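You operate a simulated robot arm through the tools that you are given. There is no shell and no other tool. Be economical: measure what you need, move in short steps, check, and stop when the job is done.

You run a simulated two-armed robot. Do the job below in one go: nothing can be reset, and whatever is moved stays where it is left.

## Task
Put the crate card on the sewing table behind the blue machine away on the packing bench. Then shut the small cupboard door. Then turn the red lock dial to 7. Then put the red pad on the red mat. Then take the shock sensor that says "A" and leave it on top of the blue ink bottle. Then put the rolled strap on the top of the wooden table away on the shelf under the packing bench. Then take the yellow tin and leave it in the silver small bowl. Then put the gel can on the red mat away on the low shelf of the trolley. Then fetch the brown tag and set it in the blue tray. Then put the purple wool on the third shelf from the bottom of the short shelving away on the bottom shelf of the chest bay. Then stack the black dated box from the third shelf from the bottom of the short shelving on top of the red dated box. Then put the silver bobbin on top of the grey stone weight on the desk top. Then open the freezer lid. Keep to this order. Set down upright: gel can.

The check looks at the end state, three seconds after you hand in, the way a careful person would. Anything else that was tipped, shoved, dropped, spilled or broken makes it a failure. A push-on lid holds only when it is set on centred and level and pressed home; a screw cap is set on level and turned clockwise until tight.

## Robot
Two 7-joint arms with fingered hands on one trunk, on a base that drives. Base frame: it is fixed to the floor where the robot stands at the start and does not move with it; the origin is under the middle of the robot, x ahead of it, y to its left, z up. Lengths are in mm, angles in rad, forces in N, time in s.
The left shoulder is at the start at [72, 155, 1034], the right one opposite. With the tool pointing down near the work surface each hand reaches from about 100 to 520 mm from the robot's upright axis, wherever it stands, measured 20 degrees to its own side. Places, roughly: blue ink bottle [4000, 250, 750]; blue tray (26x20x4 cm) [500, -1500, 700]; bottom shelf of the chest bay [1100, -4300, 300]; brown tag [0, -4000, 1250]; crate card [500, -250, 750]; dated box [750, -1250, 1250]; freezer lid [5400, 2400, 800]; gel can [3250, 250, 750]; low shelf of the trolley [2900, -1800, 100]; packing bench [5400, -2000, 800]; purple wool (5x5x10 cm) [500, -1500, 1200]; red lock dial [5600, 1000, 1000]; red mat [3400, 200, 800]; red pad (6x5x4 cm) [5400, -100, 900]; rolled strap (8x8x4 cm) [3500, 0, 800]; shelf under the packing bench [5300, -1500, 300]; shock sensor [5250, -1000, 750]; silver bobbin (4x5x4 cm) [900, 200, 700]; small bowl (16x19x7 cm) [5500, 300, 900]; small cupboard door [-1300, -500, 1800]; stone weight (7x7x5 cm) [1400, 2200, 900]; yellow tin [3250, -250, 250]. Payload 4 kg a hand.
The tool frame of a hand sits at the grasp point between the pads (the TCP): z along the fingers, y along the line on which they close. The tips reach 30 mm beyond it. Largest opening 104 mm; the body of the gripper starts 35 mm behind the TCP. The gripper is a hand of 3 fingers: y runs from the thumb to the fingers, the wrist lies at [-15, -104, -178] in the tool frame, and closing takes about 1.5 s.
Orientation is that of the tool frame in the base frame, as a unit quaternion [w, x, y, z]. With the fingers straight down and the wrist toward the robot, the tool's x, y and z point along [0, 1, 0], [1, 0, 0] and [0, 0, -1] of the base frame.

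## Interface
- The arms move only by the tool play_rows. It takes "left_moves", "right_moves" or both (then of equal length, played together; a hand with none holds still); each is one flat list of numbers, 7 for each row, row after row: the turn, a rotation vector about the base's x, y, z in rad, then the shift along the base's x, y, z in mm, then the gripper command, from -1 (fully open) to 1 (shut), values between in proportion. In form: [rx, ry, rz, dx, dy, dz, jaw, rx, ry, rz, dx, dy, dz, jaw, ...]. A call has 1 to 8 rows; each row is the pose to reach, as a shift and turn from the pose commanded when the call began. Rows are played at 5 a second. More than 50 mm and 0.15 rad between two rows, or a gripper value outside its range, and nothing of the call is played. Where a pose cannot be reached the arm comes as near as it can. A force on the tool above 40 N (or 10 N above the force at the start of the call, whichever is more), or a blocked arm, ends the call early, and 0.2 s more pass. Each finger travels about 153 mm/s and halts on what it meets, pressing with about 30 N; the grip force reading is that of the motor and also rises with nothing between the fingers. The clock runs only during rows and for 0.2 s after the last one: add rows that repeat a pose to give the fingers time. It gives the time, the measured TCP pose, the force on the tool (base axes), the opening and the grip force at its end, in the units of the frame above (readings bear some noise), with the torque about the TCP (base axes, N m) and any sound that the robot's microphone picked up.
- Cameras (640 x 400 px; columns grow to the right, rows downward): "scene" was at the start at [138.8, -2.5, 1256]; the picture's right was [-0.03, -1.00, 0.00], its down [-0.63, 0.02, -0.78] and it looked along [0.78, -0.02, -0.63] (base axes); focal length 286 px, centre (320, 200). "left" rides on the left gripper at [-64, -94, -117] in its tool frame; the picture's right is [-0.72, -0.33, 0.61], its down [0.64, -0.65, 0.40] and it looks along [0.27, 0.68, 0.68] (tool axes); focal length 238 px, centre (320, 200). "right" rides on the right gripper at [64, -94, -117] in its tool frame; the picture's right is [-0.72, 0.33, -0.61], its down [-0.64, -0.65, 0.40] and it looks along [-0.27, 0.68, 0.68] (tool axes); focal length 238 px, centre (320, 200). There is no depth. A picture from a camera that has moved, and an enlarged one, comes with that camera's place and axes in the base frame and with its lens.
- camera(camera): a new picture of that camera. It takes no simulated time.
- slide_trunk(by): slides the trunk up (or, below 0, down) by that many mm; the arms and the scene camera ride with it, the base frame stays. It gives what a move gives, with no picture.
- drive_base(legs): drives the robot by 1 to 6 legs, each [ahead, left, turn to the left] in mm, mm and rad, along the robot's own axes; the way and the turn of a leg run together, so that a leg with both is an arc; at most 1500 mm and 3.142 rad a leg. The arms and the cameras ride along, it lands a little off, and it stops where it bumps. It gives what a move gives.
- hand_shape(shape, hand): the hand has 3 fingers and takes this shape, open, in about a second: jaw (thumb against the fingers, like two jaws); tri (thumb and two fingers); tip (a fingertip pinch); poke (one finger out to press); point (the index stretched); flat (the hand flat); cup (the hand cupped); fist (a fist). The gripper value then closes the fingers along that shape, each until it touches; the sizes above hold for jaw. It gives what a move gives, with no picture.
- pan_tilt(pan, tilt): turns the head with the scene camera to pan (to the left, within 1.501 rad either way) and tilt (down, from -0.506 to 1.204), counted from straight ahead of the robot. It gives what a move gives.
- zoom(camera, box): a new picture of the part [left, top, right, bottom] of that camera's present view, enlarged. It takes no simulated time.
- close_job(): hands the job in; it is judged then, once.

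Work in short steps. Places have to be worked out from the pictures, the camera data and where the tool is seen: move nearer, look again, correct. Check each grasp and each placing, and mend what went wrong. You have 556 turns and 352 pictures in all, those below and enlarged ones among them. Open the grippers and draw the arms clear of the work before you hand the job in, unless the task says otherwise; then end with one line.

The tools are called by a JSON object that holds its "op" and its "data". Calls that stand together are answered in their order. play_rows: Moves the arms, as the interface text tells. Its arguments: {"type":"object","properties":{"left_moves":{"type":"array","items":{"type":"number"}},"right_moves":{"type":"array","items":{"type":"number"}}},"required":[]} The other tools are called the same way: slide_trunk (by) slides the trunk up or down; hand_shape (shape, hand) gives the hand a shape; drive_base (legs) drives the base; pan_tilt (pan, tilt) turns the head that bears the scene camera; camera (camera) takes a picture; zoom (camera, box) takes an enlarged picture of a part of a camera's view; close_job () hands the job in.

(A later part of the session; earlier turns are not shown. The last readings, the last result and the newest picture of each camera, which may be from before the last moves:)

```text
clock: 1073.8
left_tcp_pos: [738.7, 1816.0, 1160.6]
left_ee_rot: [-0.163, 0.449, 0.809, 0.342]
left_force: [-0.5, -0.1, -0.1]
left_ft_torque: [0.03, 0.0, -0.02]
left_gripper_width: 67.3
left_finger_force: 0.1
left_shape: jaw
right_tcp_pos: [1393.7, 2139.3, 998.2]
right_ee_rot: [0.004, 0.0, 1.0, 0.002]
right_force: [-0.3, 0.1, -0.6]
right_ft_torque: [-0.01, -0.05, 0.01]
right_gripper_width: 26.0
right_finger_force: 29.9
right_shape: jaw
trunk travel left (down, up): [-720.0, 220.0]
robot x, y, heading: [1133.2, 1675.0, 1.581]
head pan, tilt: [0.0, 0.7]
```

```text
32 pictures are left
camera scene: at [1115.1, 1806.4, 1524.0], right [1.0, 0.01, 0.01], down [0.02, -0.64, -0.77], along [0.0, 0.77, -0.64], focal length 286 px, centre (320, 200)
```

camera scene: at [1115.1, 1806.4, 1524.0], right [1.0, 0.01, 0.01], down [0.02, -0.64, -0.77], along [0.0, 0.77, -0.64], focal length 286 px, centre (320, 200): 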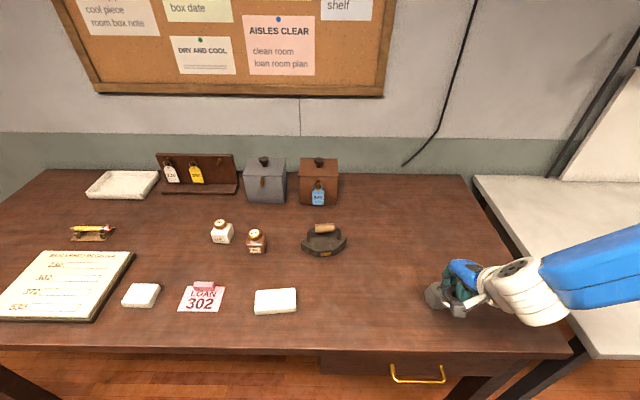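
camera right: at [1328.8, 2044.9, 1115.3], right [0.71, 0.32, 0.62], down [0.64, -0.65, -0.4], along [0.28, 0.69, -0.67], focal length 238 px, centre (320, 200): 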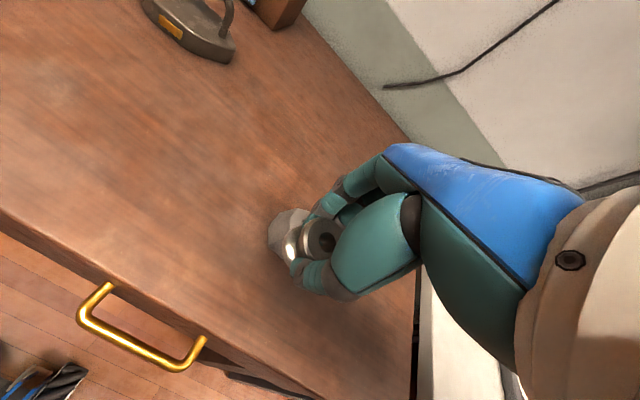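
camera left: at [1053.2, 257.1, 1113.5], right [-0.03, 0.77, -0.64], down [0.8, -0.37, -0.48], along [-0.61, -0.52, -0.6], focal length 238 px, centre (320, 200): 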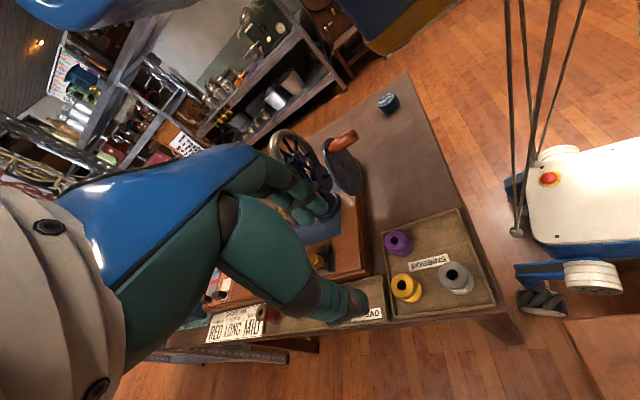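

Stone at (1404,2192). Move the arm (+10,+53) above it.

{"op": "play_rows", "data": {"right_moves": [0, 0, 0, 3, 18, 0, 1, 0, 0, 0, 6, 36, 0, 1, 0, 0, 0, 10, 53, 0, 1, 0, 0, 0, 10, 53, -10, 1, 0, 0, 0, 10, 53, -10, 1]}}

{"op": "camera", "data": {"camera": "right"}}

{"op": "zoom", "data": {"camera": "scene", "box": [380, 220, 540, 340]}}

```text
clock: 1075.0
left_tcp_pos: [754.6, 1819.5, 1164.9]
left_ee_rot: [-0.166, 0.452, 0.809, 0.339]
left_force: [-0.2, 0.1, -0.1]
left_ft_torque: [-0.01, 0.04, 0.02]
left_gripper_width: 67.7
left_finger_force: 0.1
left_shape: jaw
right_tcp_pos: [1424.4, 2186.1, 1003.8]
right_ee_rot: [-0.002, 0.001, 1.0, 0.0]
right_force: [0.9, 0.6, -0.8]
right_ft_torque: [0.0, 0.03, 0.0]
right_gripper_width: 26.3
right_finger_force: 30.3
right_shape: jaw
right hand out of reach, approached as far as the arm can: row 1, 2, 3, 4, 5
trunk travel left (down, up): [-720.0, 220.0]
robot x, y, heading: [1135.0, 1675.9, 1.587]
head pan, tilt: [0.0, 0.7]
```

```text
31 pictures are left
camera right: at [1361.1, 2092.2, 1122.4], right [0.72, 0.33, 0.61], down [0.64, -0.65, -0.41], along [0.27, 0.68, -0.68], focal length 238 px, centre (320, 200)
```

right: 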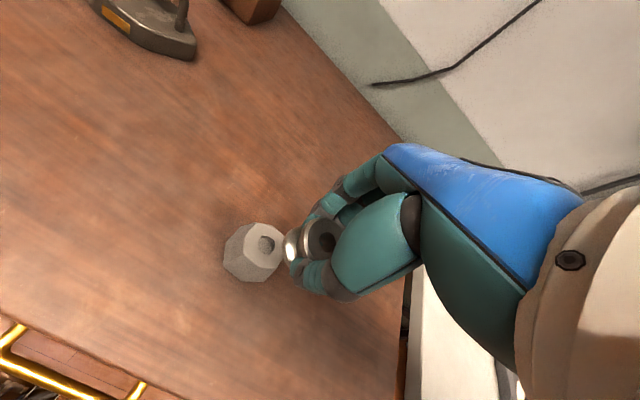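

```text
3.33 times, centred on (460, 280) of scene
camera zoom: at [1135.6, 1811.1, 1523.6], right [1.0, 0.01, 0.0], down [0.0, -0.64, -0.76], along [-0.01, 0.76, -0.64], focal length 954 px, centre (-147, -67)
```

zoom: 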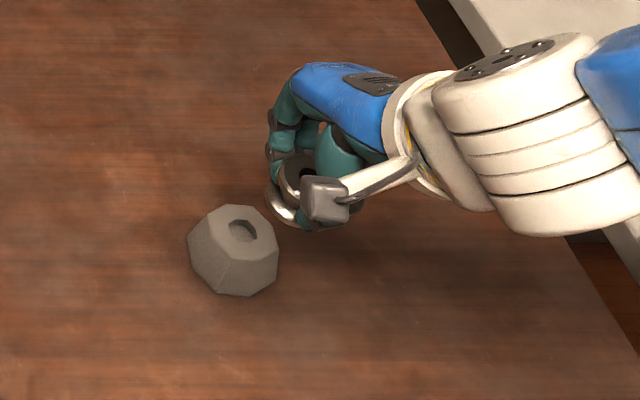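

Stone's top centre is (1414,2207). Shift the base (forward 21, left 10) and lower with the trunk.

{"op": "drive_base", "data": {"legs": [[22, 10, 0]]}}

{"op": "slide_trunk", "data": {"by": -35}}

{"op": "camera", "data": {"camera": "right"}}

{"op": "zoom", "data": {"camera": "scene", "box": [380, 220, 540, 340]}}

```text
clock: 1075.8
left_tcp_pos: [744.1, 1836.0, 1165.7]
left_ee_rot: [-0.168, 0.451, 0.808, 0.341]
left_force: [-0.3, -0.6, 0.0]
left_ft_torque: [0.02, 0.01, 0.03]
left_gripper_width: 67.5
left_finger_force: 0.1
left_shape: jaw
right_tcp_pos: [1414.8, 2202.9, 1009.1]
right_ee_rot: [0.0, 0.001, 1.0, 0.002]
right_force: [0.5, -0.2, -0.3]
right_ft_torque: [0.04, 0.03, -0.01]
right_gripper_width: 26.1
right_finger_force: 30.2
right_shape: jaw
trunk travel left (down, up): [-720.0, 220.0]
robot x, y, heading: [1122.0, 1697.6, 1.58]
head pan, tilt: [0.0, 0.7]
```

```text
clock: 1076.6
left_tcp_pos: [742.6, 1840.4, 1128.5]
left_ee_rot: [-0.167, 0.449, 0.809, 0.339]
left_force: [-0.3, 0.0, -0.4]
left_ft_torque: [0.01, 0.01, -0.03]
left_gripper_width: 67.7
left_finger_force: 0.1
left_shape: jaw
right_tcp_pos: [1411.7, 2207.4, 971.0]
right_ee_rot: [0.0, 0.001, 1.0, 0.0]
right_force: [-0.2, 1.1, -0.8]
right_ft_torque: [-0.02, 0.01, -0.03]
right_gripper_width: 26.3
right_finger_force: 30.2
right_shape: jaw
trunk travel left (down, up): [-685.0, 255.0]
robot x, y, heading: [1122.9, 1702.7, 1.58]
head pan, tilt: [0.0, 0.7]
```

```text
29 pictures are left
camera right: at [1347.8, 2113.2, 1088.8], right [0.72, 0.32, 0.61], down [0.64, -0.65, -0.4], along [0.27, 0.68, -0.68], focal length 238 px, centre (320, 200)
```

right: 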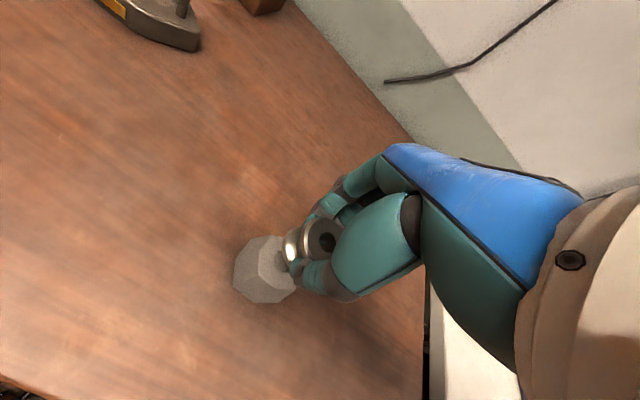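

```text
3.33 times, centred on (460, 280) of scene
camera zoom: at [1119.0, 1832.1, 1488.7], right [1.0, 0.01, 0.0], down [0.01, -0.64, -0.77], along [-0.01, 0.77, -0.64], focal length 954 px, centre (-147, -67)
```

zoom: 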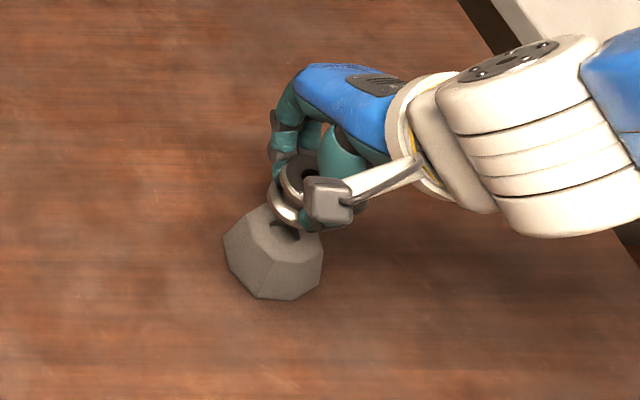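

Aligned over the stone's top. Lower further in small trunk steps until contact.

{"op": "slide_trunk", "data": {"by": -14}}

{"op": "play_rows", "data": {"right_moves": [0, 0, 0, 0, 0, -3, 1, 0, 0, 0, 0, 0, -6, 1, 0, 0, 0, 0, 0, -9, 1, 0, 0, 0, 0, 0, -12, 1, 0, 0, 0, 0, 0, -15, 1, 0, 0, 0, 0, 0, -18, 1, 0, 0, 0, 0, 0, -21, 1]}}

{"op": "zoom", "data": {"camera": "scene", "box": [400, 230, 520, 320]}}

```text
clock: 1077.2
left_tcp_pos: [740.0, 1842.2, 1114.2]
left_ee_rot: [-0.167, 0.45, 0.81, 0.339]
left_force: [0.1, -0.8, 0.0]
left_ft_torque: [-0.02, 0.01, -0.02]
left_gripper_width: 67.6
left_finger_force: 0.0
left_shape: jaw
right_tcp_pos: [1409.7, 2208.8, 957.3]
right_ee_rot: [0.0, 0.001, 1.0, 0.0]
right_force: [0.3, -0.7, 0.4]
right_ft_torque: [0.0, -0.03, 0.01]
right_gripper_width: 26.2
right_finger_force: 30.5
right_shape: jaw
trunk travel left (down, up): [-671.0, 269.0]
robot x, y, heading: [1119.2, 1702.1, 1.58]
head pan, tilt: [0.0, 0.7]
```

```text
clock: 1078.8
left_tcp_pos: [741.7, 1842.3, 1114.6]
left_ee_rot: [-0.166, 0.45, 0.809, 0.339]
left_force: [-0.4, -0.6, 0.6]
left_ft_torque: [-0.02, -0.01, 0.01]
left_gripper_width: 67.8
left_finger_force: 0.0
left_shape: jaw
right_tcp_pos: [1417.5, 2202.6, 949.3]
right_ee_rot: [-0.001, 0.0, 1.0, 0.0]
right_force: [0.0, -0.7, -0.6]
right_ft_torque: [0.0, 0.02, -0.01]
right_gripper_width: 26.2
right_finger_force: 30.1
right_shape: jaw
right hand out of reach, approached as far as the arm can: row 2, 3, 4, 5, 6, 7
trunk travel left (down, up): [-671.0, 269.0]
robot x, y, heading: [1121.4, 1698.9, 1.581]
head pan, tilt: [0.0, 0.7]
```

```text
4.44 times, centred on (460, 275) of scene
camera zoom: at [1120.1, 1833.7, 1474.6], right [1.0, 0.01, 0.0], down [0.01, -0.64, -0.76], along [-0.01, 0.76, -0.64], focal length 1271 px, centre (-302, -133)
```

zoom: 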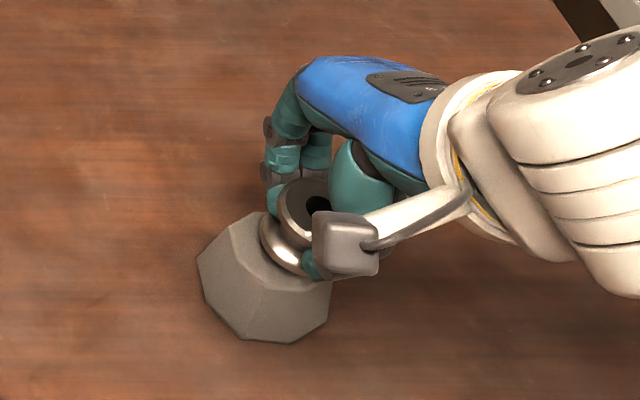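

The bobbin is ~8–10 mm too far in +x. Strafe left 9 mm and lower with the trunk in small steps.

{"op": "drive_base", "data": {"legs": [[0, 9, 0]]}}

{"op": "slide_trunk", "data": {"by": -5}}

{"op": "zoom", "data": {"camera": "scene", "box": [400, 230, 520, 320]}}

```text
clock: 1079.5
left_tcp_pos: [733.0, 1841.6, 1114.4]
left_ee_rot: [-0.166, 0.45, 0.809, 0.339]
left_force: [0.1, -0.2, 0.1]
left_ft_torque: [0.0, 0.01, -0.02]
left_gripper_width: 67.6
left_finger_force: 0.0
left_shape: jaw
right_tcp_pos: [1407.1, 2204.0, 949.5]
right_ee_rot: [-0.001, 0.0, 1.0, 0.001]
right_force: [-0.4, -0.3, -0.3]
right_ft_torque: [-0.01, 0.04, 0.01]
right_gripper_width: 26.0
right_finger_force: 30.1
right_shape: jaw
trunk travel left (down, up): [-671.0, 269.0]
robot x, y, heading: [1115.1, 1699.3, 1.576]
head pan, tilt: [0.0, 0.7]
```

```text
clock: 1080.1
left_tcp_pos: [731.1, 1843.2, 1109.9]
left_ee_rot: [-0.166, 0.451, 0.809, 0.338]
left_force: [0.6, -0.1, -0.3]
left_ft_torque: [0.0, -0.01, 0.0]
left_gripper_width: 67.8
left_finger_force: 0.1
left_shape: jaw
right_tcp_pos: [1406.7, 2204.2, 945.5]
right_ee_rot: [-0.001, 0.001, 1.0, 0.0]
right_force: [0.1, 1.0, -0.4]
right_ft_torque: [0.01, 0.0, -0.01]
right_gripper_width: 26.2
right_finger_force: 30.3
right_shape: jaw
trunk travel left (down, up): [-666.0, 274.0]
robot x, y, heading: [1112.4, 1698.0, 1.579]
head pan, tilt: [0.0, 0.7]
```

```text
4.44 times, centred on (460, 275) of scene
camera zoom: at [1108.3, 1833.7, 1469.6], right [1.0, 0.01, 0.0], down [0.01, -0.64, -0.76], along [-0.01, 0.76, -0.64], focal length 1271 px, centre (-302, -133)
```

zoom: 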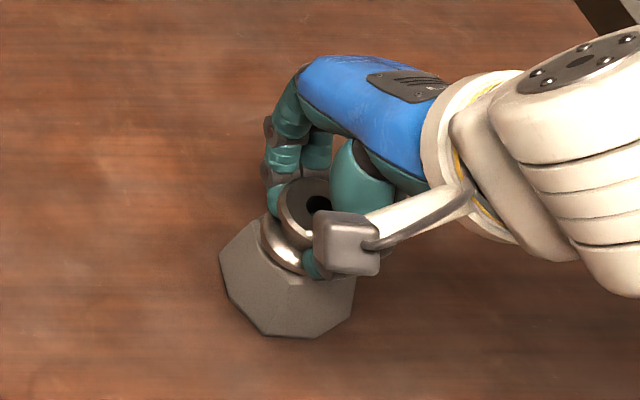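

Nearly centred. Continue lowering in 4 mm steps.

{"op": "slide_trunk", "data": {"by": -5}}

{"op": "slide_trunk", "data": {"by": -5}}

{"op": "slide_trunk", "data": {"by": -4}}

```text
clock: 1080.6
left_tcp_pos: [735.1, 1841.4, 1105.7]
left_ee_rot: [-0.167, 0.451, 0.809, 0.338]
left_force: [-0.4, 0.5, 0.4]
left_ft_torque: [-0.01, -0.01, 0.02]
left_gripper_width: 67.5
left_finger_force: 0.2
left_shape: jaw
right_tcp_pos: [1411.1, 2202.8, 940.6]
right_ee_rot: [-0.002, 0.0, 1.0, 0.0]
right_force: [-1.0, 0.6, 1.6]
right_ft_torque: [-0.02, 0.04, 0.01]
right_gripper_width: 26.8
right_finger_force: 29.5
right_shape: jaw
trunk travel left (down, up): [-661.0, 279.0]
robot x, y, heading: [1110.7, 1695.3, 1.585]
head pan, tilt: [0.0, 0.7]
```

```text
clock: 1081.2
left_tcp_pos: [732.9, 1839.9, 1101.7]
left_ee_rot: [-0.166, 0.451, 0.809, 0.339]
left_force: [0.0, 0.6, -0.3]
left_ft_torque: [-0.02, 0.02, -0.02]
left_gripper_width: 67.6
left_finger_force: 0.0
left_shape: jaw
right_tcp_pos: [1408.1, 2204.7, 937.5]
right_ee_rot: [0.0, 0.002, 1.0, 0.002]
right_force: [2.3, 3.0, 16.8]
right_ft_torque: [0.08, -0.18, 0.01]
right_gripper_width: 28.4
right_finger_force: 29.8
right_shape: jaw
trunk travel left (down, up): [-656.0, 284.0]
robot x, y, heading: [1113.6, 1696.2, 1.584]
head pan, tilt: [0.0, 0.7]
```

```text
clock: 1081.7
left_tcp_pos: [731.4, 1838.1, 1096.7]
left_ee_rot: [-0.167, 0.451, 0.809, 0.34]
left_force: [-0.6, 0.1, 0.1]
left_ft_torque: [0.02, 0.01, -0.05]
left_gripper_width: 67.5
left_finger_force: 0.1
left_shape: jaw
right_tcp_pos: [1406.5, 2203.6, 937.1]
right_ee_rot: [0.001, 0.001, 1.0, 0.006]
right_force: [5.0, 5.1, 38.3]
right_ft_torque: [0.25, -0.34, 0.0]
right_gripper_width: 29.5
right_finger_force: 30.4
right_shape: jaw
trunk travel left (down, up): [-652.0, 288.0]
robot x, y, heading: [1110.8, 1696.7, 1.581]
head pan, tilt: [0.0, 0.7]
```

Firm contact. Relax upward ~5 mm, then open slowly.

{"op": "slide_trunk", "data": {"by": 6}}

{"op": "play_rows", "data": {"right_moves": [0, 0, 0, 0, 0, 0, 0.8, 0, 0, 0, 0, 0, 0, 0.5, 0, 0, 0, 0, 0, 0, 0.3, 0, 0, 0, 0, 0, 0, 0, 0, 0, 0, 0, 0, 0, -0.3, 0, 0, 0, 0, 0, 0, -0.3]}}

{"op": "camera", "data": {"camera": "right"}}

```text
clock: 1082.2
left_tcp_pos: [732.6, 1840.9, 1102.0]
left_ee_rot: [-0.166, 0.451, 0.809, 0.34]
left_force: [0.1, -0.2, 0.3]
left_ft_torque: [-0.03, -0.02, 0.02]
left_gripper_width: 67.4
left_finger_force: 0.0
left_shape: jaw
right_tcp_pos: [1406.7, 2201.3, 937.6]
right_ee_rot: [-0.001, 0.001, 1.0, -0.002]
right_force: [-1.3, 5.7, 12.9]
right_ft_torque: [0.25, -0.05, 0.06]
right_gripper_width: 28.7
right_finger_force: 29.6
right_shape: jaw
trunk travel left (down, up): [-658.0, 282.0]
robot x, y, heading: [1111.7, 1699.0, 1.586]
head pan, tilt: [0.0, 0.7]
```

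```text
clock: 1083.6
left_tcp_pos: [734.3, 1841.0, 1101.7]
left_ee_rot: [-0.167, 0.451, 0.808, 0.339]
left_force: [-0.4, -0.6, 0.2]
left_ft_torque: [0.0, -0.01, 0.06]
left_gripper_width: 67.4
left_finger_force: 0.0
left_shape: jaw
right_tcp_pos: [1409.0, 2202.8, 936.5]
right_ee_rot: [-0.001, 0.001, 1.0, 0.0]
right_force: [-0.1, -0.3, -0.4]
right_ft_torque: [-0.03, -0.03, 0.01]
right_gripper_width: 66.9
right_finger_force: 0.1
right_shape: jaw
trunk travel left (down, up): [-658.0, 282.0]
robot x, y, heading: [1112.4, 1697.6, 1.58]
head pan, tilt: [0.0, 0.7]
```

```text
25 pictures are left
camera right: at [1346.3, 2108.7, 1055.2], right [0.72, 0.33, 0.61], down [0.64, -0.65, -0.4], along [0.27, 0.68, -0.68], focal length 238 px, centre (320, 200)
```

right: 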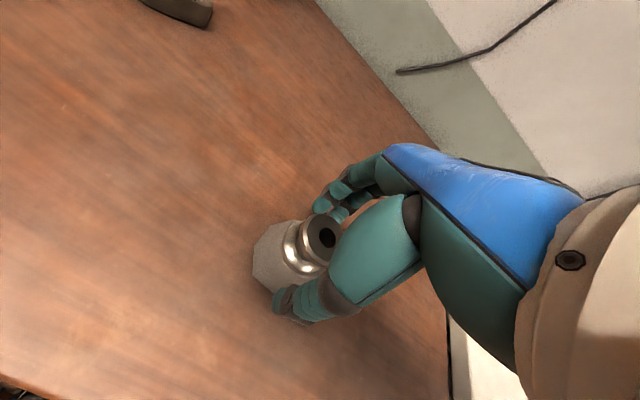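

Bobbin rests on the stone. Open a bit wider and rise with the trunk.

{"op": "play_rows", "data": {"right_moves": [0, 0, 0, 0, 0, 0, -0.6, 0, 0, 0, 0, 0, 0, -0.8]}}

{"op": "slide_trunk", "data": {"by": 150}}

{"op": "drive_base", "data": {"legs": [[-250, 0, 0]]}}

{"op": "zoom", "data": {"camera": "scene", "box": [360, 120, 520, 240]}}

```text
clock: 1084.2
left_tcp_pos: [734.8, 1841.6, 1101.6]
left_ee_rot: [-0.167, 0.451, 0.809, 0.338]
left_force: [0.9, 0.1, 0.7]
left_ft_torque: [-0.02, 0.01, 0.0]
left_gripper_width: 67.6
left_finger_force: 0.2
left_shape: jaw
right_tcp_pos: [1409.0, 2202.5, 936.8]
right_ee_rot: [-0.001, 0.001, 1.0, 0.0]
right_force: [-0.2, -0.6, -0.3]
right_ft_torque: [0.0, -0.01, 0.0]
right_gripper_width: 93.5
right_finger_force: 0.1
right_shape: jaw
trunk travel left (down, up): [-658.0, 282.0]
robot x, y, heading: [1110.3, 1698.4, 1.579]
head pan, tilt: [0.0, 0.7]
```

```text
clock: 1086.0
left_tcp_pos: [733.6, 1841.6, 1251.9]
left_ee_rot: [-0.167, 0.451, 0.809, 0.338]
left_force: [1.1, 0.0, 0.2]
left_ft_torque: [0.01, -0.02, 0.01]
left_gripper_width: 67.4
left_finger_force: 0.1
left_shape: jaw
right_tcp_pos: [1408.5, 2203.3, 1087.0]
right_ee_rot: [-0.001, 0.001, 1.0, -0.001]
right_force: [-0.1, 0.2, -0.2]
right_ft_torque: [-0.03, -0.01, -0.01]
right_gripper_width: 93.5
right_finger_force: 0.1
right_shape: jaw
trunk travel left (down, up): [-808.0, 132.0]
robot x, y, heading: [1112.0, 1698.6, 1.582]
head pan, tilt: [0.0, 0.7]
```

```text
clock: 1087.8
left_tcp_pos: [736.4, 1602.1, 1252.0]
left_ee_rot: [-0.166, 0.451, 0.81, 0.336]
left_force: [0.4, 0.2, -0.1]
left_ft_torque: [0.02, 0.01, -0.05]
left_gripper_width: 67.6
left_finger_force: 0.0
left_shape: jaw
right_tcp_pos: [1411.7, 1964.2, 1084.7]
right_ee_rot: [-0.001, 0.0, 1.0, -0.003]
right_force: [1.1, 0.2, 0.6]
right_ft_torque: [-0.03, 0.0, -0.01]
right_gripper_width: 93.1
right_finger_force: 0.1
right_shape: jaw
trunk travel left (down, up): [-808.0, 132.0]
robot x, y, heading: [1115.1, 1454.6, 1.584]
head pan, tilt: [0.0, 0.7]
```

```text
3.33 times, centred on (440, 180) of scene
camera zoom: at [1114.1, 1597.1, 1610.9], right [1.0, 0.01, 0.0], down [0.01, -0.65, -0.76], along [-0.01, 0.76, -0.65], focal length 954 px, centre (-80, 267)
```

zoom: 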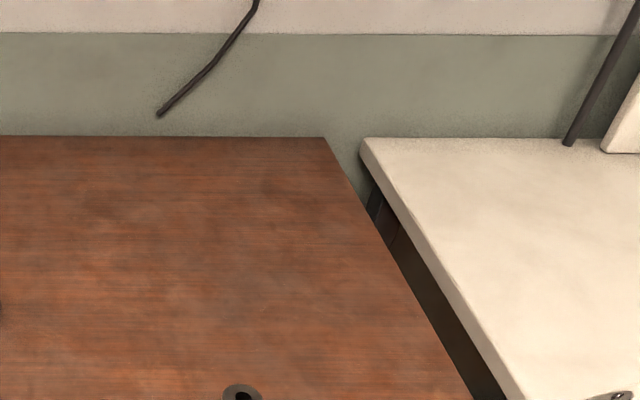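

{"op": "zoom", "data": {"camera": "scene", "box": [380, 210, 500, 300]}}

```text
4.44 times, centred on (440, 255) of scene
camera zoom: at [1114.1, 1597.1, 1610.9], right [1.0, 0.01, 0.0], down [0.01, -0.65, -0.76], along [-0.01, 0.76, -0.65], focal length 1271 px, centre (-213, -44)
```

zoom: 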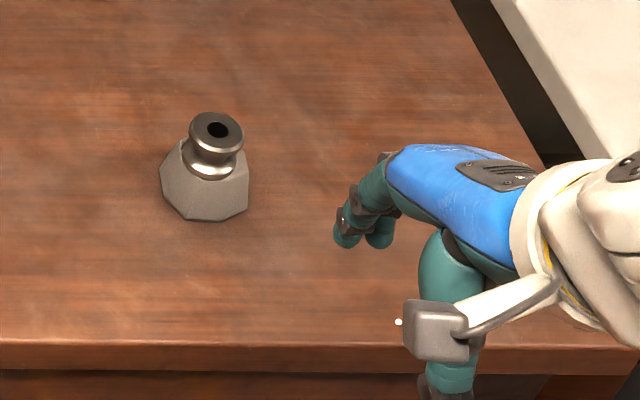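

Bobbin is on the stone weight. Last: the freezer lid at ≈(5400,2400). Turn and drive there.

{"op": "drive_base", "data": {"legs": [[0, 0, -1.58], [1490, 0, 0], [1490, 0, 0]]}}

{"op": "pan_tilt", "data": {"pan": 0.5, "tilt": 0.5}}

{"op": "camera", "data": {"camera": "scene"}}

```text
clock: 1106.0
left_tcp_pos: [4253.2, 1768.9, 1251.9]
left_ee_rot: [0.134, 0.899, 0.222, 0.353]
left_force: [0.1, -0.6, 0.4]
left_ft_torque: [-0.01, 0.0, -0.03]
left_gripper_width: 67.4
left_finger_force: 0.0
left_shape: jaw
right_tcp_pos: [4566.2, 1069.9, 1087.4]
right_ee_rot: [-0.001, 0.733, 0.68, 0.001]
right_force: [-0.4, -0.3, 0.1]
right_ft_torque: [-0.03, 0.02, 0.01]
right_gripper_width: 93.6
right_finger_force: 0.0
right_shape: jaw
trunk travel left (down, up): [-808.0, 132.0]
robot x, y, heading: [4085.3, 1398.9, -0.063]
head pan, tilt: [0.0, 0.7]
```

```text
clock: 1106.9
left_tcp_pos: [4253.7, 1768.6, 1251.9]
left_ee_rot: [0.134, 0.899, 0.222, 0.353]
left_force: [0.0, -0.3, -0.7]
left_ft_torque: [0.0, 0.01, 0.01]
left_gripper_width: 67.2
left_finger_force: 0.0
left_shape: jaw
right_tcp_pos: [4568.3, 1069.7, 1087.8]
right_ee_rot: [-0.001, 0.732, 0.681, 0.001]
right_force: [0.6, 1.0, 1.1]
right_ft_torque: [-0.01, -0.04, 0.01]
right_gripper_width: 93.4
right_finger_force: 0.1
right_shape: jaw
trunk travel left (down, up): [-808.0, 132.0]
robot x, y, heading: [4082.6, 1404.5, -0.061]
head pan, tilt: [0.499, 0.499]
```

```text
22 pictures are left
camera scene: at [4216.7, 1436.3, 1629.3], right [0.43, -0.9, 0.0], down [-0.43, -0.2, -0.88], along [0.79, 0.37, -0.48], focal length 286 px, centre (320, 200)
```

scene: 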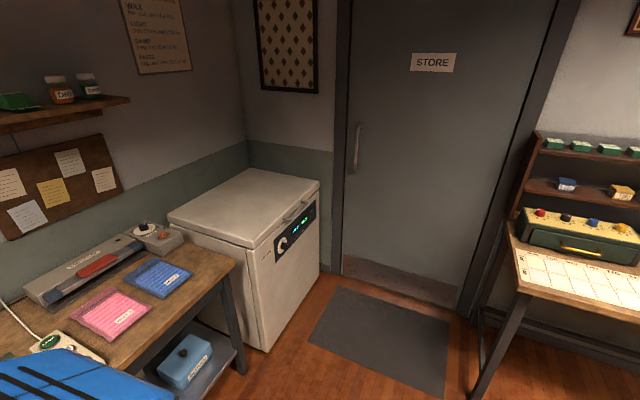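

Freezer spans x≈5010–5670, front y≈2120, handle at the lid's front centre (≈(5345,2100,850)), hinged at the back wall. Turn to face it and strafe over.

{"op": "drive_base", "data": {"legs": [[0, 0, 1.63], [0, -1180, 0]]}}

{"op": "pan_tilt", "data": {"pan": 0, "tilt": 0.75}}

{"op": "camera", "data": {"camera": "scene"}}

```text
clock: 1116.8
left_tcp_pos: [4846.1, 1577.5, 1251.0]
left_ee_rot: [-0.171, 0.441, 0.814, 0.336]
left_force: [0.1, -0.4, 0.0]
left_ft_torque: [0.03, -0.04, -0.01]
left_gripper_width: 67.3
left_finger_force: 0.0
left_shape: jaw
right_tcp_pos: [5513.9, 1956.0, 1088.6]
right_ee_rot: [0.001, -0.01, 1.0, -0.001]
right_force: [0.9, 0.3, -0.6]
right_ft_torque: [0.01, 0.01, 0.03]
right_gripper_width: 93.4
right_finger_force: 0.1
right_shape: jaw
trunk travel left (down, up): [-808.0, 132.0]
robot x, y, heading: [5231.2, 1443.1, 1.61]
head pan, tilt: [0.499, 0.499]
```

```text
clock: 1117.7
left_tcp_pos: [4849.5, 1577.0, 1253.2]
left_ee_rot: [-0.171, 0.44, 0.815, 0.337]
left_force: [-0.3, 0.1, 0.7]
left_ft_torque: [-0.01, -0.03, -0.01]
left_gripper_width: 67.4
left_finger_force: 0.0
left_shape: jaw
right_tcp_pos: [5514.7, 1956.4, 1087.0]
right_ee_rot: [-0.001, -0.011, 1.0, 0.0]
right_force: [-0.8, 0.0, -0.7]
right_ft_torque: [0.01, -0.01, 0.05]
right_gripper_width: 93.4
right_finger_force: 0.0
right_shape: jaw
trunk travel left (down, up): [-808.0, 132.0]
robot x, y, heading: [5230.8, 1445.0, 1.605]
head pan, tilt: [0.0, 0.75]
```

```text
21 pictures are left
camera scene: at [5226.0, 1576.3, 1607.4], right [1.0, 0.04, 0.0], down [0.03, -0.68, -0.73], along [-0.03, 0.73, -0.68], focal length 286 px, centre (320, 200)
```

scene: 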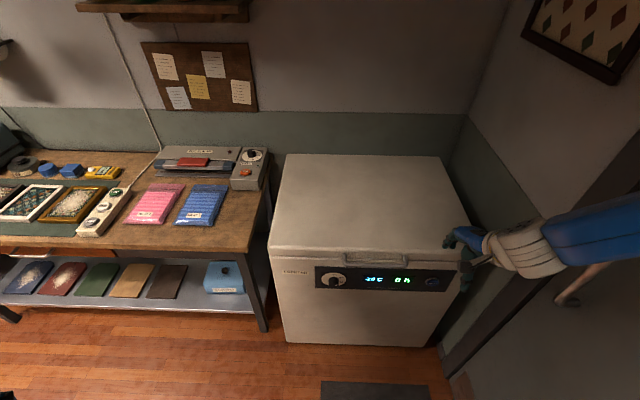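

{"op": "zoom", "data": {"camera": "scene", "box": [320, 225, 440, 300]}}

```text
5.33 times, centred on (380, 262) of scene
camera zoom: at [5226.0, 1576.3, 1607.4], right [1.0, 0.04, 0.0], down [0.03, -0.68, -0.73], along [-0.03, 0.73, -0.68], focal length 1526 px, centre (0, -133)
```

zoom: 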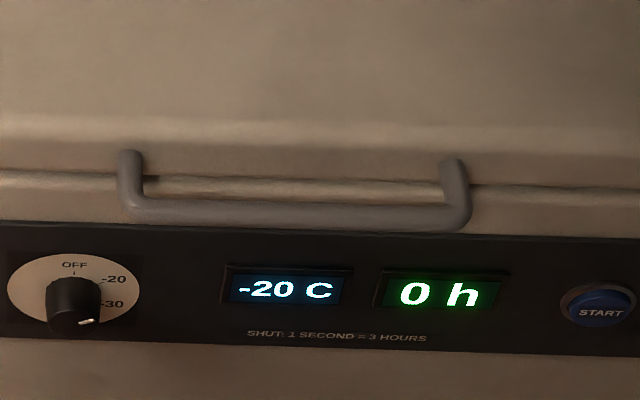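

Bar handle at ≈(5384,2120,823). I'll hook it from below with the right hand pointing forward (fingers closed) and lift. First lower the trunk and rotate the hand to point +y.

{"op": "slide_trunk", "data": {"by": -285}}

{"op": "play_rows", "data": {"right_moves": [0.145, 0, 0, -16, -5, 0, 1, 0.29, 0, 0, -32, -10, 0, 1, 0.435, 0, 0, -48, -15, 0, 1, 0.58, 0, 0, -64, -20, 0, 1, 0.725, 0, 0, -80, -20, 0, 1, 0.87, 0, 0, -96, -20, 0, 1, 1.015, 0, 0, -112, -20, 0, 1, 1.16, 0, 0, -126, -20, 0, 1]}}

{"op": "play_rows", "data": {"right_moves": [0.14, 0, 0, 0, 0, 0, 1, 0.28, 0, 0, 0, 0, 0, 1, 0.41, 0, 0, 0, 0, 0, 1, 0.41, 0, 0, 0, 0, 0, 1]}}

```text
clock: 1120.6
left_tcp_pos: [4849.7, 1577.3, 967.0]
left_ee_rot: [-0.17, 0.441, 0.815, 0.336]
left_force: [0.5, 0.2, 0.6]
left_ft_torque: [-0.04, 0.02, 0.0]
left_gripper_width: 67.4
left_finger_force: 0.1
left_shape: jaw
right_tcp_pos: [5516.8, 1955.5, 802.6]
right_ee_rot: [-0.001, -0.01, 1.0, 0.0]
right_force: [0.0, 0.0, -0.3]
right_ft_torque: [0.0, -0.01, 0.0]
right_gripper_width: 93.4
right_finger_force: 0.1
right_shape: jaw
trunk travel left (down, up): [-523.0, 417.0]
robot x, y, heading: [5228.8, 1442.7, 1.607]
head pan, tilt: [0.0, 0.75]
```

```text
clock: 1122.4
left_tcp_pos: [4847.8, 1575.8, 966.4]
left_ee_rot: [-0.17, 0.442, 0.814, 0.337]
left_force: [0.5, -0.1, 0.1]
left_ft_torque: [0.02, -0.01, -0.01]
left_gripper_width: 67.5
left_finger_force: 0.1
left_shape: jaw
right_tcp_pos: [5367.8, 1954.2, 1125.2]
right_ee_rot: [0.021, 0.018, 0.882, 0.47]
right_force: [0.3, -1.2, 1.0]
right_ft_torque: [0.0, 0.0, 0.0]
right_gripper_width: 0.0
right_finger_force: 30.1
right_shape: jaw
right hand out of reach, approached as far as the arm can: row 1, 2, 3, 4, 5, 6, 7, 8
trunk travel left (down, up): [-523.0, 417.0]
robot x, y, heading: [5232.4, 1443.3, 1.612]
head pan, tilt: [0.0, 0.75]
```

```text
clock: 1123.4
left_tcp_pos: [4848.9, 1576.2, 967.3]
left_ee_rot: [-0.171, 0.442, 0.814, 0.337]
left_force: [-0.6, -0.3, 0.3]
left_ft_torque: [0.0, -0.01, 0.0]
left_gripper_width: 67.5
left_finger_force: 0.1
left_shape: jaw
right_tcp_pos: [5359.8, 1936.4, 1241.4]
right_ee_rot: [0.02, 0.03, 0.801, 0.598]
right_force: [0.0, -0.6, 0.2]
right_ft_torque: [0.05, 0.0, -0.02]
right_gripper_width: 0.1
right_finger_force: 30.6
right_shape: jaw
right hand out of reach, approached as far as the arm can: row 1, 2, 3, 4
trunk travel left (down, up): [-523.0, 417.0]
robot x, y, heading: [5228.3, 1444.5, 1.605]
head pan, tilt: [0.0, 0.75]
```

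Pointing forward needs the hand higher than the shoulder, so lower the trunk ~445 mm and finish the pitch.

{"op": "slide_trunk", "data": {"by": -400}}

{"op": "play_rows", "data": {"right_moves": [0.12, 0, 0, 5, 20, 0, 1, 0.24, 0, 0, 10, 40, 0, 1, 0.3, 0, 0, 15, 60, 0, 1, 0.3, 0, 0, 20, 60, 0, 1, 0.3, 0, 0, 20, 60, 0, 1]}}

{"op": "camera", "data": {"camera": "scene"}}

```text
clock: 1127.2
left_tcp_pos: [4849.5, 1577.0, 566.4]
left_ee_rot: [-0.171, 0.442, 0.814, 0.336]
left_force: [-0.2, -0.6, 0.3]
left_ft_torque: [0.01, 0.01, -0.01]
left_gripper_width: 67.4
left_finger_force: 0.1
left_shape: jaw
right_tcp_pos: [5358.8, 1936.8, 840.1]
right_ee_rot: [0.02, 0.03, 0.802, 0.597]
right_force: [0.6, -0.1, 0.3]
right_ft_torque: [0.01, -0.04, 0.01]
right_gripper_width: 0.0
right_finger_force: 30.4
right_shape: jaw
trunk travel left (down, up): [-123.0, 817.0]
robot x, y, heading: [5235.0, 1442.4, 1.609]
head pan, tilt: [0.0, 0.75]
```

```text
clock: 1128.4
left_tcp_pos: [4849.6, 1577.3, 567.1]
left_ee_rot: [-0.171, 0.441, 0.814, 0.337]
left_force: [-0.6, 0.4, -1.2]
left_ft_torque: [0.02, -0.01, 0.0]
left_gripper_width: 67.5
left_finger_force: 0.0
left_shape: jaw
right_tcp_pos: [5366.4, 1903.3, 930.4]
right_ee_rot: [0.019, 0.044, 0.725, 0.687]
right_force: [0.1, 0.5, -0.4]
right_ft_torque: [0.03, 0.01, 0.02]
right_gripper_width: 0.0
right_finger_force: 30.3
right_shape: jaw
right hand out of reach, approached as far as the arm can: row 1, 2, 3, 4, 5
trunk travel left (down, up): [-123.0, 817.0]
robot x, y, heading: [5231.0, 1442.8, 1.609]
head pan, tilt: [0.0, 0.75]
```

```text
19 pictures are left
camera scene: at [5226.2, 1575.5, 922.4], right [1.0, 0.04, 0.0], down [0.02, -0.68, -0.73], along [-0.03, 0.73, -0.68], focal length 286 px, centre (320, 200)
```

scene: 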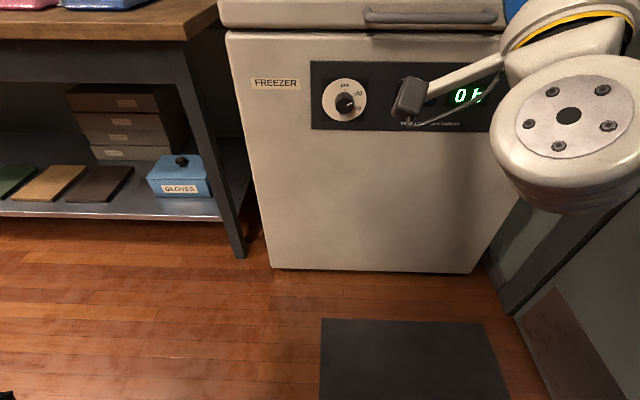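

Horizontal now. Slightly reduce the pitch and lower so the fingers are just below the bar (TCP z≈788).

{"op": "play_rows", "data": {"right_moves": [-0.07, 0, 0, 8, 5, -20, 1, -0.13, 0, 0, 18, 10, -45, 1, -0.13, 0, 0, 18, 10, -45, 1]}}

{"op": "slide_trunk", "data": {"by": -95}}

```text
clock: 1129.2
left_tcp_pos: [4849.6, 1576.8, 568.0]
left_ee_rot: [-0.171, 0.441, 0.814, 0.336]
left_force: [-0.5, 0.6, 0.0]
left_ft_torque: [0.0, 0.03, -0.01]
left_gripper_width: 67.3
left_finger_force: 0.0
left_shape: jaw
right_tcp_pos: [5377.3, 1926.3, 891.7]
right_ee_rot: [0.021, 0.043, 0.769, 0.637]
right_force: [0.1, 0.3, -0.1]
right_ft_torque: [0.01, -0.02, 0.01]
right_gripper_width: 0.1
right_finger_force: 30.4
right_shape: jaw
right hand out of reach, approached as far as the arm can: row 1, 2, 3
trunk travel left (down, up): [-123.0, 817.0]
robot x, y, heading: [5228.7, 1445.7, 1.607]
head pan, tilt: [0.0, 0.75]
```

```text
clock: 1130.5
left_tcp_pos: [4849.4, 1576.6, 471.6]
left_ee_rot: [-0.171, 0.44, 0.814, 0.337]
left_force: [0.4, 0.0, 0.1]
left_ft_torque: [0.01, -0.01, -0.01]
left_gripper_width: 67.5
left_finger_force: 0.0
left_shape: jaw
right_tcp_pos: [5375.8, 1925.2, 796.8]
right_ee_rot: [0.021, 0.042, 0.769, 0.638]
right_force: [0.7, -0.1, 0.0]
right_ft_torque: [-0.04, -0.04, -0.02]
right_gripper_width: 0.2
right_finger_force: 30.2
right_shape: jaw
trunk travel left (down, up): [-28.0, 912.0]
robot x, y, heading: [5230.3, 1441.1, 1.605]
head pan, tilt: [0.0, 0.75]
```

{"op": "slide_trunk", "data": {"by": -12}}

{"op": "drive_base", "data": {"legs": [[165, 0, -0.03]]}}

{"op": "camera", "data": {"camera": "right"}}

```text
clock: 1131.1
left_tcp_pos: [4849.0, 1577.1, 460.9]
left_ee_rot: [-0.17, 0.441, 0.815, 0.336]
left_force: [0.3, 0.1, 0.2]
left_ft_torque: [-0.01, 0.04, 0.02]
left_gripper_width: 67.3
left_finger_force: 0.0
left_shape: jaw
right_tcp_pos: [5378.7, 1924.6, 784.8]
right_ee_rot: [0.02, 0.042, 0.769, 0.638]
right_force: [0.5, -0.1, 0.0]
right_ft_torque: [-0.04, 0.01, -0.01]
right_gripper_width: 0.0
right_finger_force: 30.2
right_shape: jaw
trunk travel left (down, up): [-16.0, 924.0]
robot x, y, heading: [5231.6, 1440.6, 1.605]
head pan, tilt: [0.0, 0.75]
```

```text
clock: 1132.5
left_tcp_pos: [4850.1, 1753.0, 460.0]
left_ee_rot: [-0.166, 0.452, 0.808, 0.339]
left_force: [0.3, -0.4, -0.5]
left_ft_torque: [-0.01, 0.01, 0.0]
left_gripper_width: 67.7
left_finger_force: 0.0
left_shape: jaw
right_tcp_pos: [5387.9, 2085.0, 784.7]
right_ee_rot: [0.03, 0.053, 0.768, 0.637]
right_force: [-0.2, 0.2, -0.3]
right_ft_torque: [0.0, -0.05, 0.03]
right_gripper_width: 0.0
right_finger_force: 30.2
right_shape: jaw
trunk travel left (down, up): [-16.0, 924.0]
robot x, y, heading: [5228.4, 1607.8, 1.579]
head pan, tilt: [0.0, 0.75]
```

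```text
18 pictures are left
camera right: at [5306.8, 1961.6, 716.4], right [0.66, -0.62, 0.42], down [0.65, 0.2, -0.73], along [0.37, 0.75, 0.54], focal length 238 px, centre (320, 200)
```

right: 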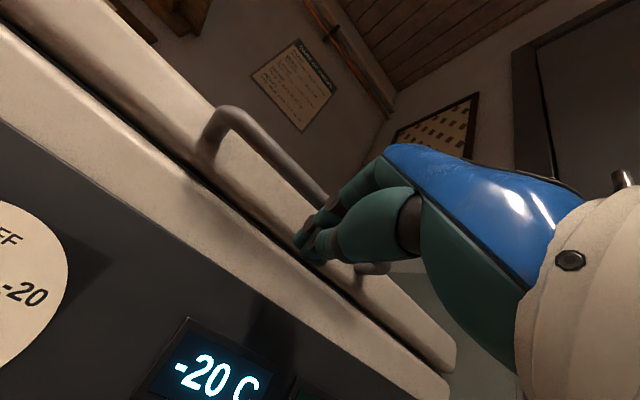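

The fingertips are just below the bar. Advance 20 mm, then lift with the trunk.

{"op": "drive_base", "data": {"legs": [[20, 0, 0]]}}

{"op": "slide_trunk", "data": {"by": 40}}

{"op": "camera", "data": {"camera": "right"}}

```text
clock: 1133.3
left_tcp_pos: [4848.7, 1773.7, 461.3]
left_ee_rot: [-0.167, 0.452, 0.808, 0.339]
left_force: [0.6, -0.1, 0.6]
left_ft_torque: [-0.02, 0.0, 0.03]
left_gripper_width: 67.5
left_finger_force: 0.1
left_shape: jaw
right_tcp_pos: [5387.5, 2105.2, 783.9]
right_ee_rot: [0.029, 0.052, 0.768, 0.637]
right_force: [1.0, 0.3, -0.2]
right_ft_torque: [-0.02, -0.02, 0.02]
right_gripper_width: 0.1
right_finger_force: 29.8
right_shape: jaw
trunk travel left (down, up): [-16.0, 924.0]
robot x, y, heading: [5230.1, 1627.5, 1.58]
head pan, tilt: [0.0, 0.75]
```

```text
clock: 1134.2
left_tcp_pos: [4849.4, 1773.3, 500.5]
left_ee_rot: [-0.166, 0.453, 0.808, 0.339]
left_force: [0.2, 0.4, -0.3]
left_ft_torque: [0.0, 0.02, -0.02]
left_gripper_width: 67.4
left_finger_force: 0.1
left_shape: jaw
right_tcp_pos: [5386.9, 2106.6, 825.0]
right_ee_rot: [0.03, 0.053, 0.768, 0.638]
right_force: [0.4, -1.0, -1.7]
right_ft_torque: [0.03, 0.05, -0.01]
right_gripper_width: 0.0
right_finger_force: 29.5
right_shape: jaw
trunk travel left (down, up): [-56.0, 884.0]
robot x, y, heading: [5227.4, 1627.3, 1.577]
head pan, tilt: [0.0, 0.75]
```

```text
17 pictures are left
camera right: at [5306.7, 1982.1, 756.7], right [0.66, -0.63, 0.42], down [0.65, 0.2, -0.73], along [0.37, 0.75, 0.54], focal length 238 px, centre (320, 200)
```

right: 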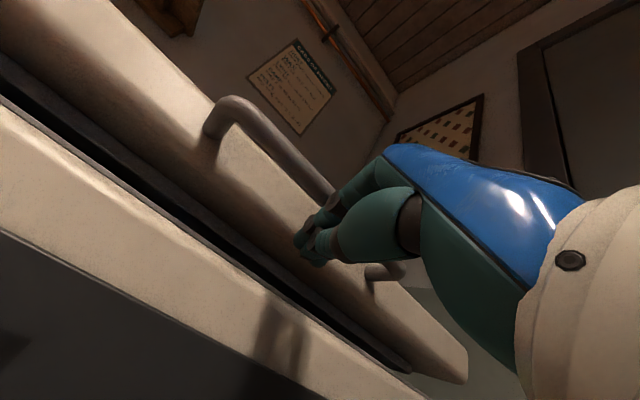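

The lid is opening easily. Continue lifting along the arc: trunk +150 with 25 mm forward.

{"op": "slide_trunk", "data": {"by": 110}}

{"op": "drive_base", "data": {"legs": [[25, 0, 0]]}}

{"op": "slide_trunk", "data": {"by": 100}}

{"op": "drive_base", "data": {"legs": [[40, 0, 0]]}}

{"op": "camera", "data": {"camera": "right"}}

```text
clock: 1135.6
left_tcp_pos: [4850.1, 1773.3, 610.5]
left_ee_rot: [-0.166, 0.452, 0.808, 0.339]
left_force: [-0.3, -0.2, -0.8]
left_ft_torque: [0.0, 0.0, -0.02]
left_gripper_width: 67.8
left_finger_force: 0.1
left_shape: jaw
right_tcp_pos: [5387.2, 2106.4, 935.5]
right_ee_rot: [0.03, 0.053, 0.768, 0.638]
right_force: [-0.3, -1.0, -0.9]
right_ft_torque: [0.01, 0.01, 0.01]
right_gripper_width: 0.0
right_finger_force: 30.0
right_shape: jaw
trunk travel left (down, up): [-166.0, 774.0]
robot x, y, heading: [5226.4, 1626.2, 1.578]
head pan, tilt: [0.0, 0.75]
```

```text
clock: 1136.4
left_tcp_pos: [4849.7, 1799.1, 610.8]
left_ee_rot: [-0.166, 0.453, 0.808, 0.338]
left_force: [0.3, -0.1, 0.2]
left_ft_torque: [0.0, -0.01, -0.03]
left_gripper_width: 67.4
left_finger_force: 0.1
left_shape: jaw
right_tcp_pos: [5386.9, 2131.8, 934.6]
right_ee_rot: [0.03, 0.053, 0.768, 0.638]
right_force: [0.3, 0.0, -0.9]
right_ft_torque: [0.01, -0.01, -0.02]
right_gripper_width: 0.0
right_finger_force: 29.6
right_shape: jaw
trunk travel left (down, up): [-166.0, 774.0]
robot x, y, heading: [5225.2, 1652.0, 1.573]
head pan, tilt: [0.0, 0.75]
```

```text
clock: 1137.7
left_tcp_pos: [4849.2, 1799.0, 710.7]
left_ee_rot: [-0.166, 0.453, 0.808, 0.339]
left_force: [-0.3, -0.5, -0.1]
left_ft_torque: [0.0, -0.01, -0.01]
left_gripper_width: 67.5
left_finger_force: 0.1
left_shape: jaw
right_tcp_pos: [5387.7, 2131.5, 1034.8]
right_ee_rot: [0.03, 0.053, 0.768, 0.638]
right_force: [0.1, 0.2, -0.5]
right_ft_torque: [0.0, -0.01, 0.03]
right_gripper_width: 0.0
right_finger_force: 29.6
right_shape: jaw
trunk travel left (down, up): [-266.0, 674.0]
robot x, y, heading: [5225.6, 1652.7, 1.575]
head pan, tilt: [0.0, 0.75]
```

```text
clock: 1138.6
left_tcp_pos: [4849.7, 1841.1, 711.0]
left_ee_rot: [-0.165, 0.453, 0.808, 0.338]
left_force: [0.4, 0.4, -0.1]
left_ft_torque: [-0.01, -0.03, 0.01]
left_gripper_width: 67.3
left_finger_force: 0.0
left_shape: jaw
right_tcp_pos: [5386.9, 2173.0, 1033.5]
right_ee_rot: [0.031, 0.054, 0.769, 0.636]
right_force: [0.3, -0.8, -0.3]
right_ft_torque: [-0.01, 0.0, -0.01]
right_gripper_width: 0.0
right_finger_force: 29.5
right_shape: jaw
trunk travel left (down, up): [-266.0, 674.0]
robot x, y, heading: [5228.6, 1697.6, 1.579]
head pan, tilt: [0.0, 0.75]
```

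```text
16 pictures are left
camera right: at [5306.9, 2049.5, 965.6], right [0.66, -0.63, 0.42], down [0.65, 0.2, -0.73], along [0.37, 0.76, 0.54], focal length 238 px, centre (320, 200)
```

right: 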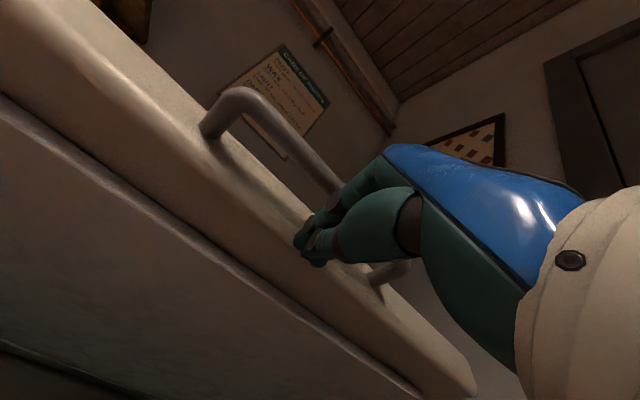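

Following well (≈26°). Continue: +100/+60, +80/+70.

{"op": "slide_trunk", "data": {"by": 100}}

{"op": "drive_base", "data": {"legs": [[60, 0, 0]]}}

{"op": "slide_trunk", "data": {"by": 85}}

{"op": "drive_base", "data": {"legs": [[65, 0, 0]]}}

{"op": "camera", "data": {"camera": "right"}}

```text
clock: 1139.9
left_tcp_pos: [4849.9, 1839.8, 809.3]
left_ee_rot: [-0.166, 0.454, 0.807, 0.339]
left_force: [-0.4, 1.2, -0.3]
left_ft_torque: [0.0, 0.01, 0.04]
left_gripper_width: 67.4
left_finger_force: 0.1
left_shape: jaw
right_tcp_pos: [5388.4, 2172.5, 1134.9]
right_ee_rot: [0.03, 0.054, 0.769, 0.636]
right_force: [0.1, 0.6, -0.3]
right_ft_torque: [-0.02, -0.02, -0.04]
right_gripper_width: 0.1
right_finger_force: 29.7
right_shape: jaw
trunk travel left (down, up): [-366.0, 574.0]
robot x, y, heading: [5225.6, 1694.7, 1.576]
head pan, tilt: [0.0, 0.75]
```

```text
clock: 1140.8
left_tcp_pos: [4850.5, 1866.9, 811.9]
left_ee_rot: [-0.167, 0.454, 0.806, 0.341]
left_force: [0.2, -0.5, 0.3]
left_ft_torque: [0.01, 0.0, -0.01]
left_gripper_width: 67.6
left_finger_force: 0.0
left_shape: jaw
right_tcp_pos: [5386.0, 2190.7, 1153.1]
right_ee_rot: [0.022, 0.056, 0.75, 0.658]
right_force: [3.2, -20.8, 16.3]
right_ft_torque: [0.64, 0.15, 0.02]
right_gripper_width: 0.2
right_finger_force: 29.7
right_shape: jaw
trunk travel left (down, up): [-366.0, 574.0]
robot x, y, heading: [5226.0, 1727.1, 1.571]
head pan, tilt: [0.0, 0.75]
stopped in leg 1: the force on the tool passed its limit at 51 N (the readings are from after the stop); the commanded pose is now the measured one
```

```text
clock: 1142.0
left_tcp_pos: [4848.5, 1872.3, 894.9]
left_ee_rot: [-0.165, 0.454, 0.807, 0.339]
left_force: [-0.4, -0.6, -0.6]
left_ft_torque: [0.01, -0.05, 0.04]
left_gripper_width: 67.5
left_finger_force: 0.0
left_shape: jaw
right_tcp_pos: [5385.7, 2200.5, 1229.9]
right_ee_rot: [0.024, 0.054, 0.757, 0.65]
right_force: [-0.1, -0.5, 0.4]
right_ft_torque: [0.0, 0.0, 0.04]
right_gripper_width: 0.0
right_finger_force: 29.7
right_shape: jaw
trunk travel left (down, up): [-451.0, 489.0]
robot x, y, heading: [5229.9, 1723.8, 1.572]
head pan, tilt: [0.0, 0.75]
```

```text
clock: 1143.0
left_tcp_pos: [4848.2, 1932.8, 895.0]
left_ee_rot: [-0.166, 0.453, 0.808, 0.339]
left_force: [-0.1, -0.3, 0.0]
left_ft_torque: [-0.02, -0.03, -0.01]
left_gripper_width: 67.6
left_finger_force: 0.1
left_shape: jaw
right_tcp_pos: [5384.5, 2260.8, 1230.7]
right_ee_rot: [0.025, 0.056, 0.757, 0.65]
right_force: [0.0, 0.5, 0.5]
right_ft_torque: [0.0, -0.02, 0.02]
right_gripper_width: 0.1
right_finger_force: 29.9
right_shape: jaw
trunk travel left (down, up): [-451.0, 489.0]
robot x, y, heading: [5228.0, 1787.9, 1.575]
head pan, tilt: [0.0, 0.75]
```

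```text
15 pictures are left
camera right: at [5305.1, 2139.4, 1158.6], right [0.66, -0.64, 0.39], down [0.65, 0.23, -0.73], along [0.38, 0.74, 0.56], focal length 238 px, centre (320, 200)
```

right: 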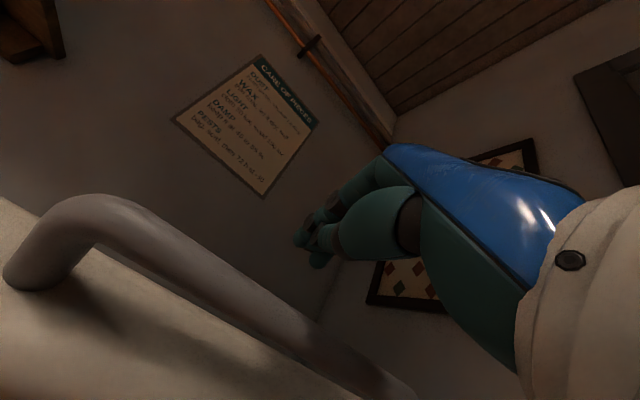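

The hand slipped off the bar, but the lid seems to stay up. Check the lid with the head camera.

{"op": "camera", "data": {"camera": "scene"}}

```text
14 pictures are left
camera scene: at [5225.6, 1919.3, 1250.6], right [1.0, 0.0, 0.0], down [0.0, -0.68, -0.73], along [0.0, 0.73, -0.68], focal length 286 px, centre (320, 200)
```

scene: 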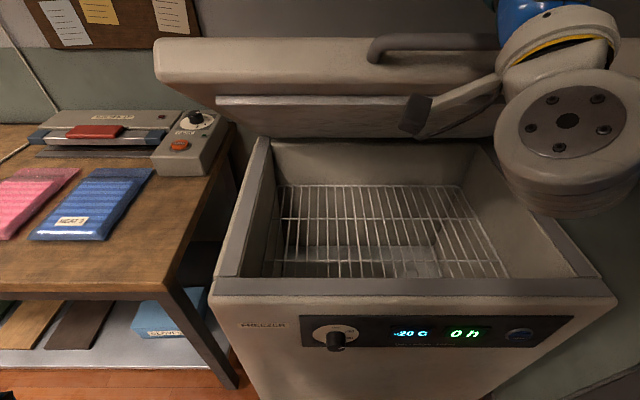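

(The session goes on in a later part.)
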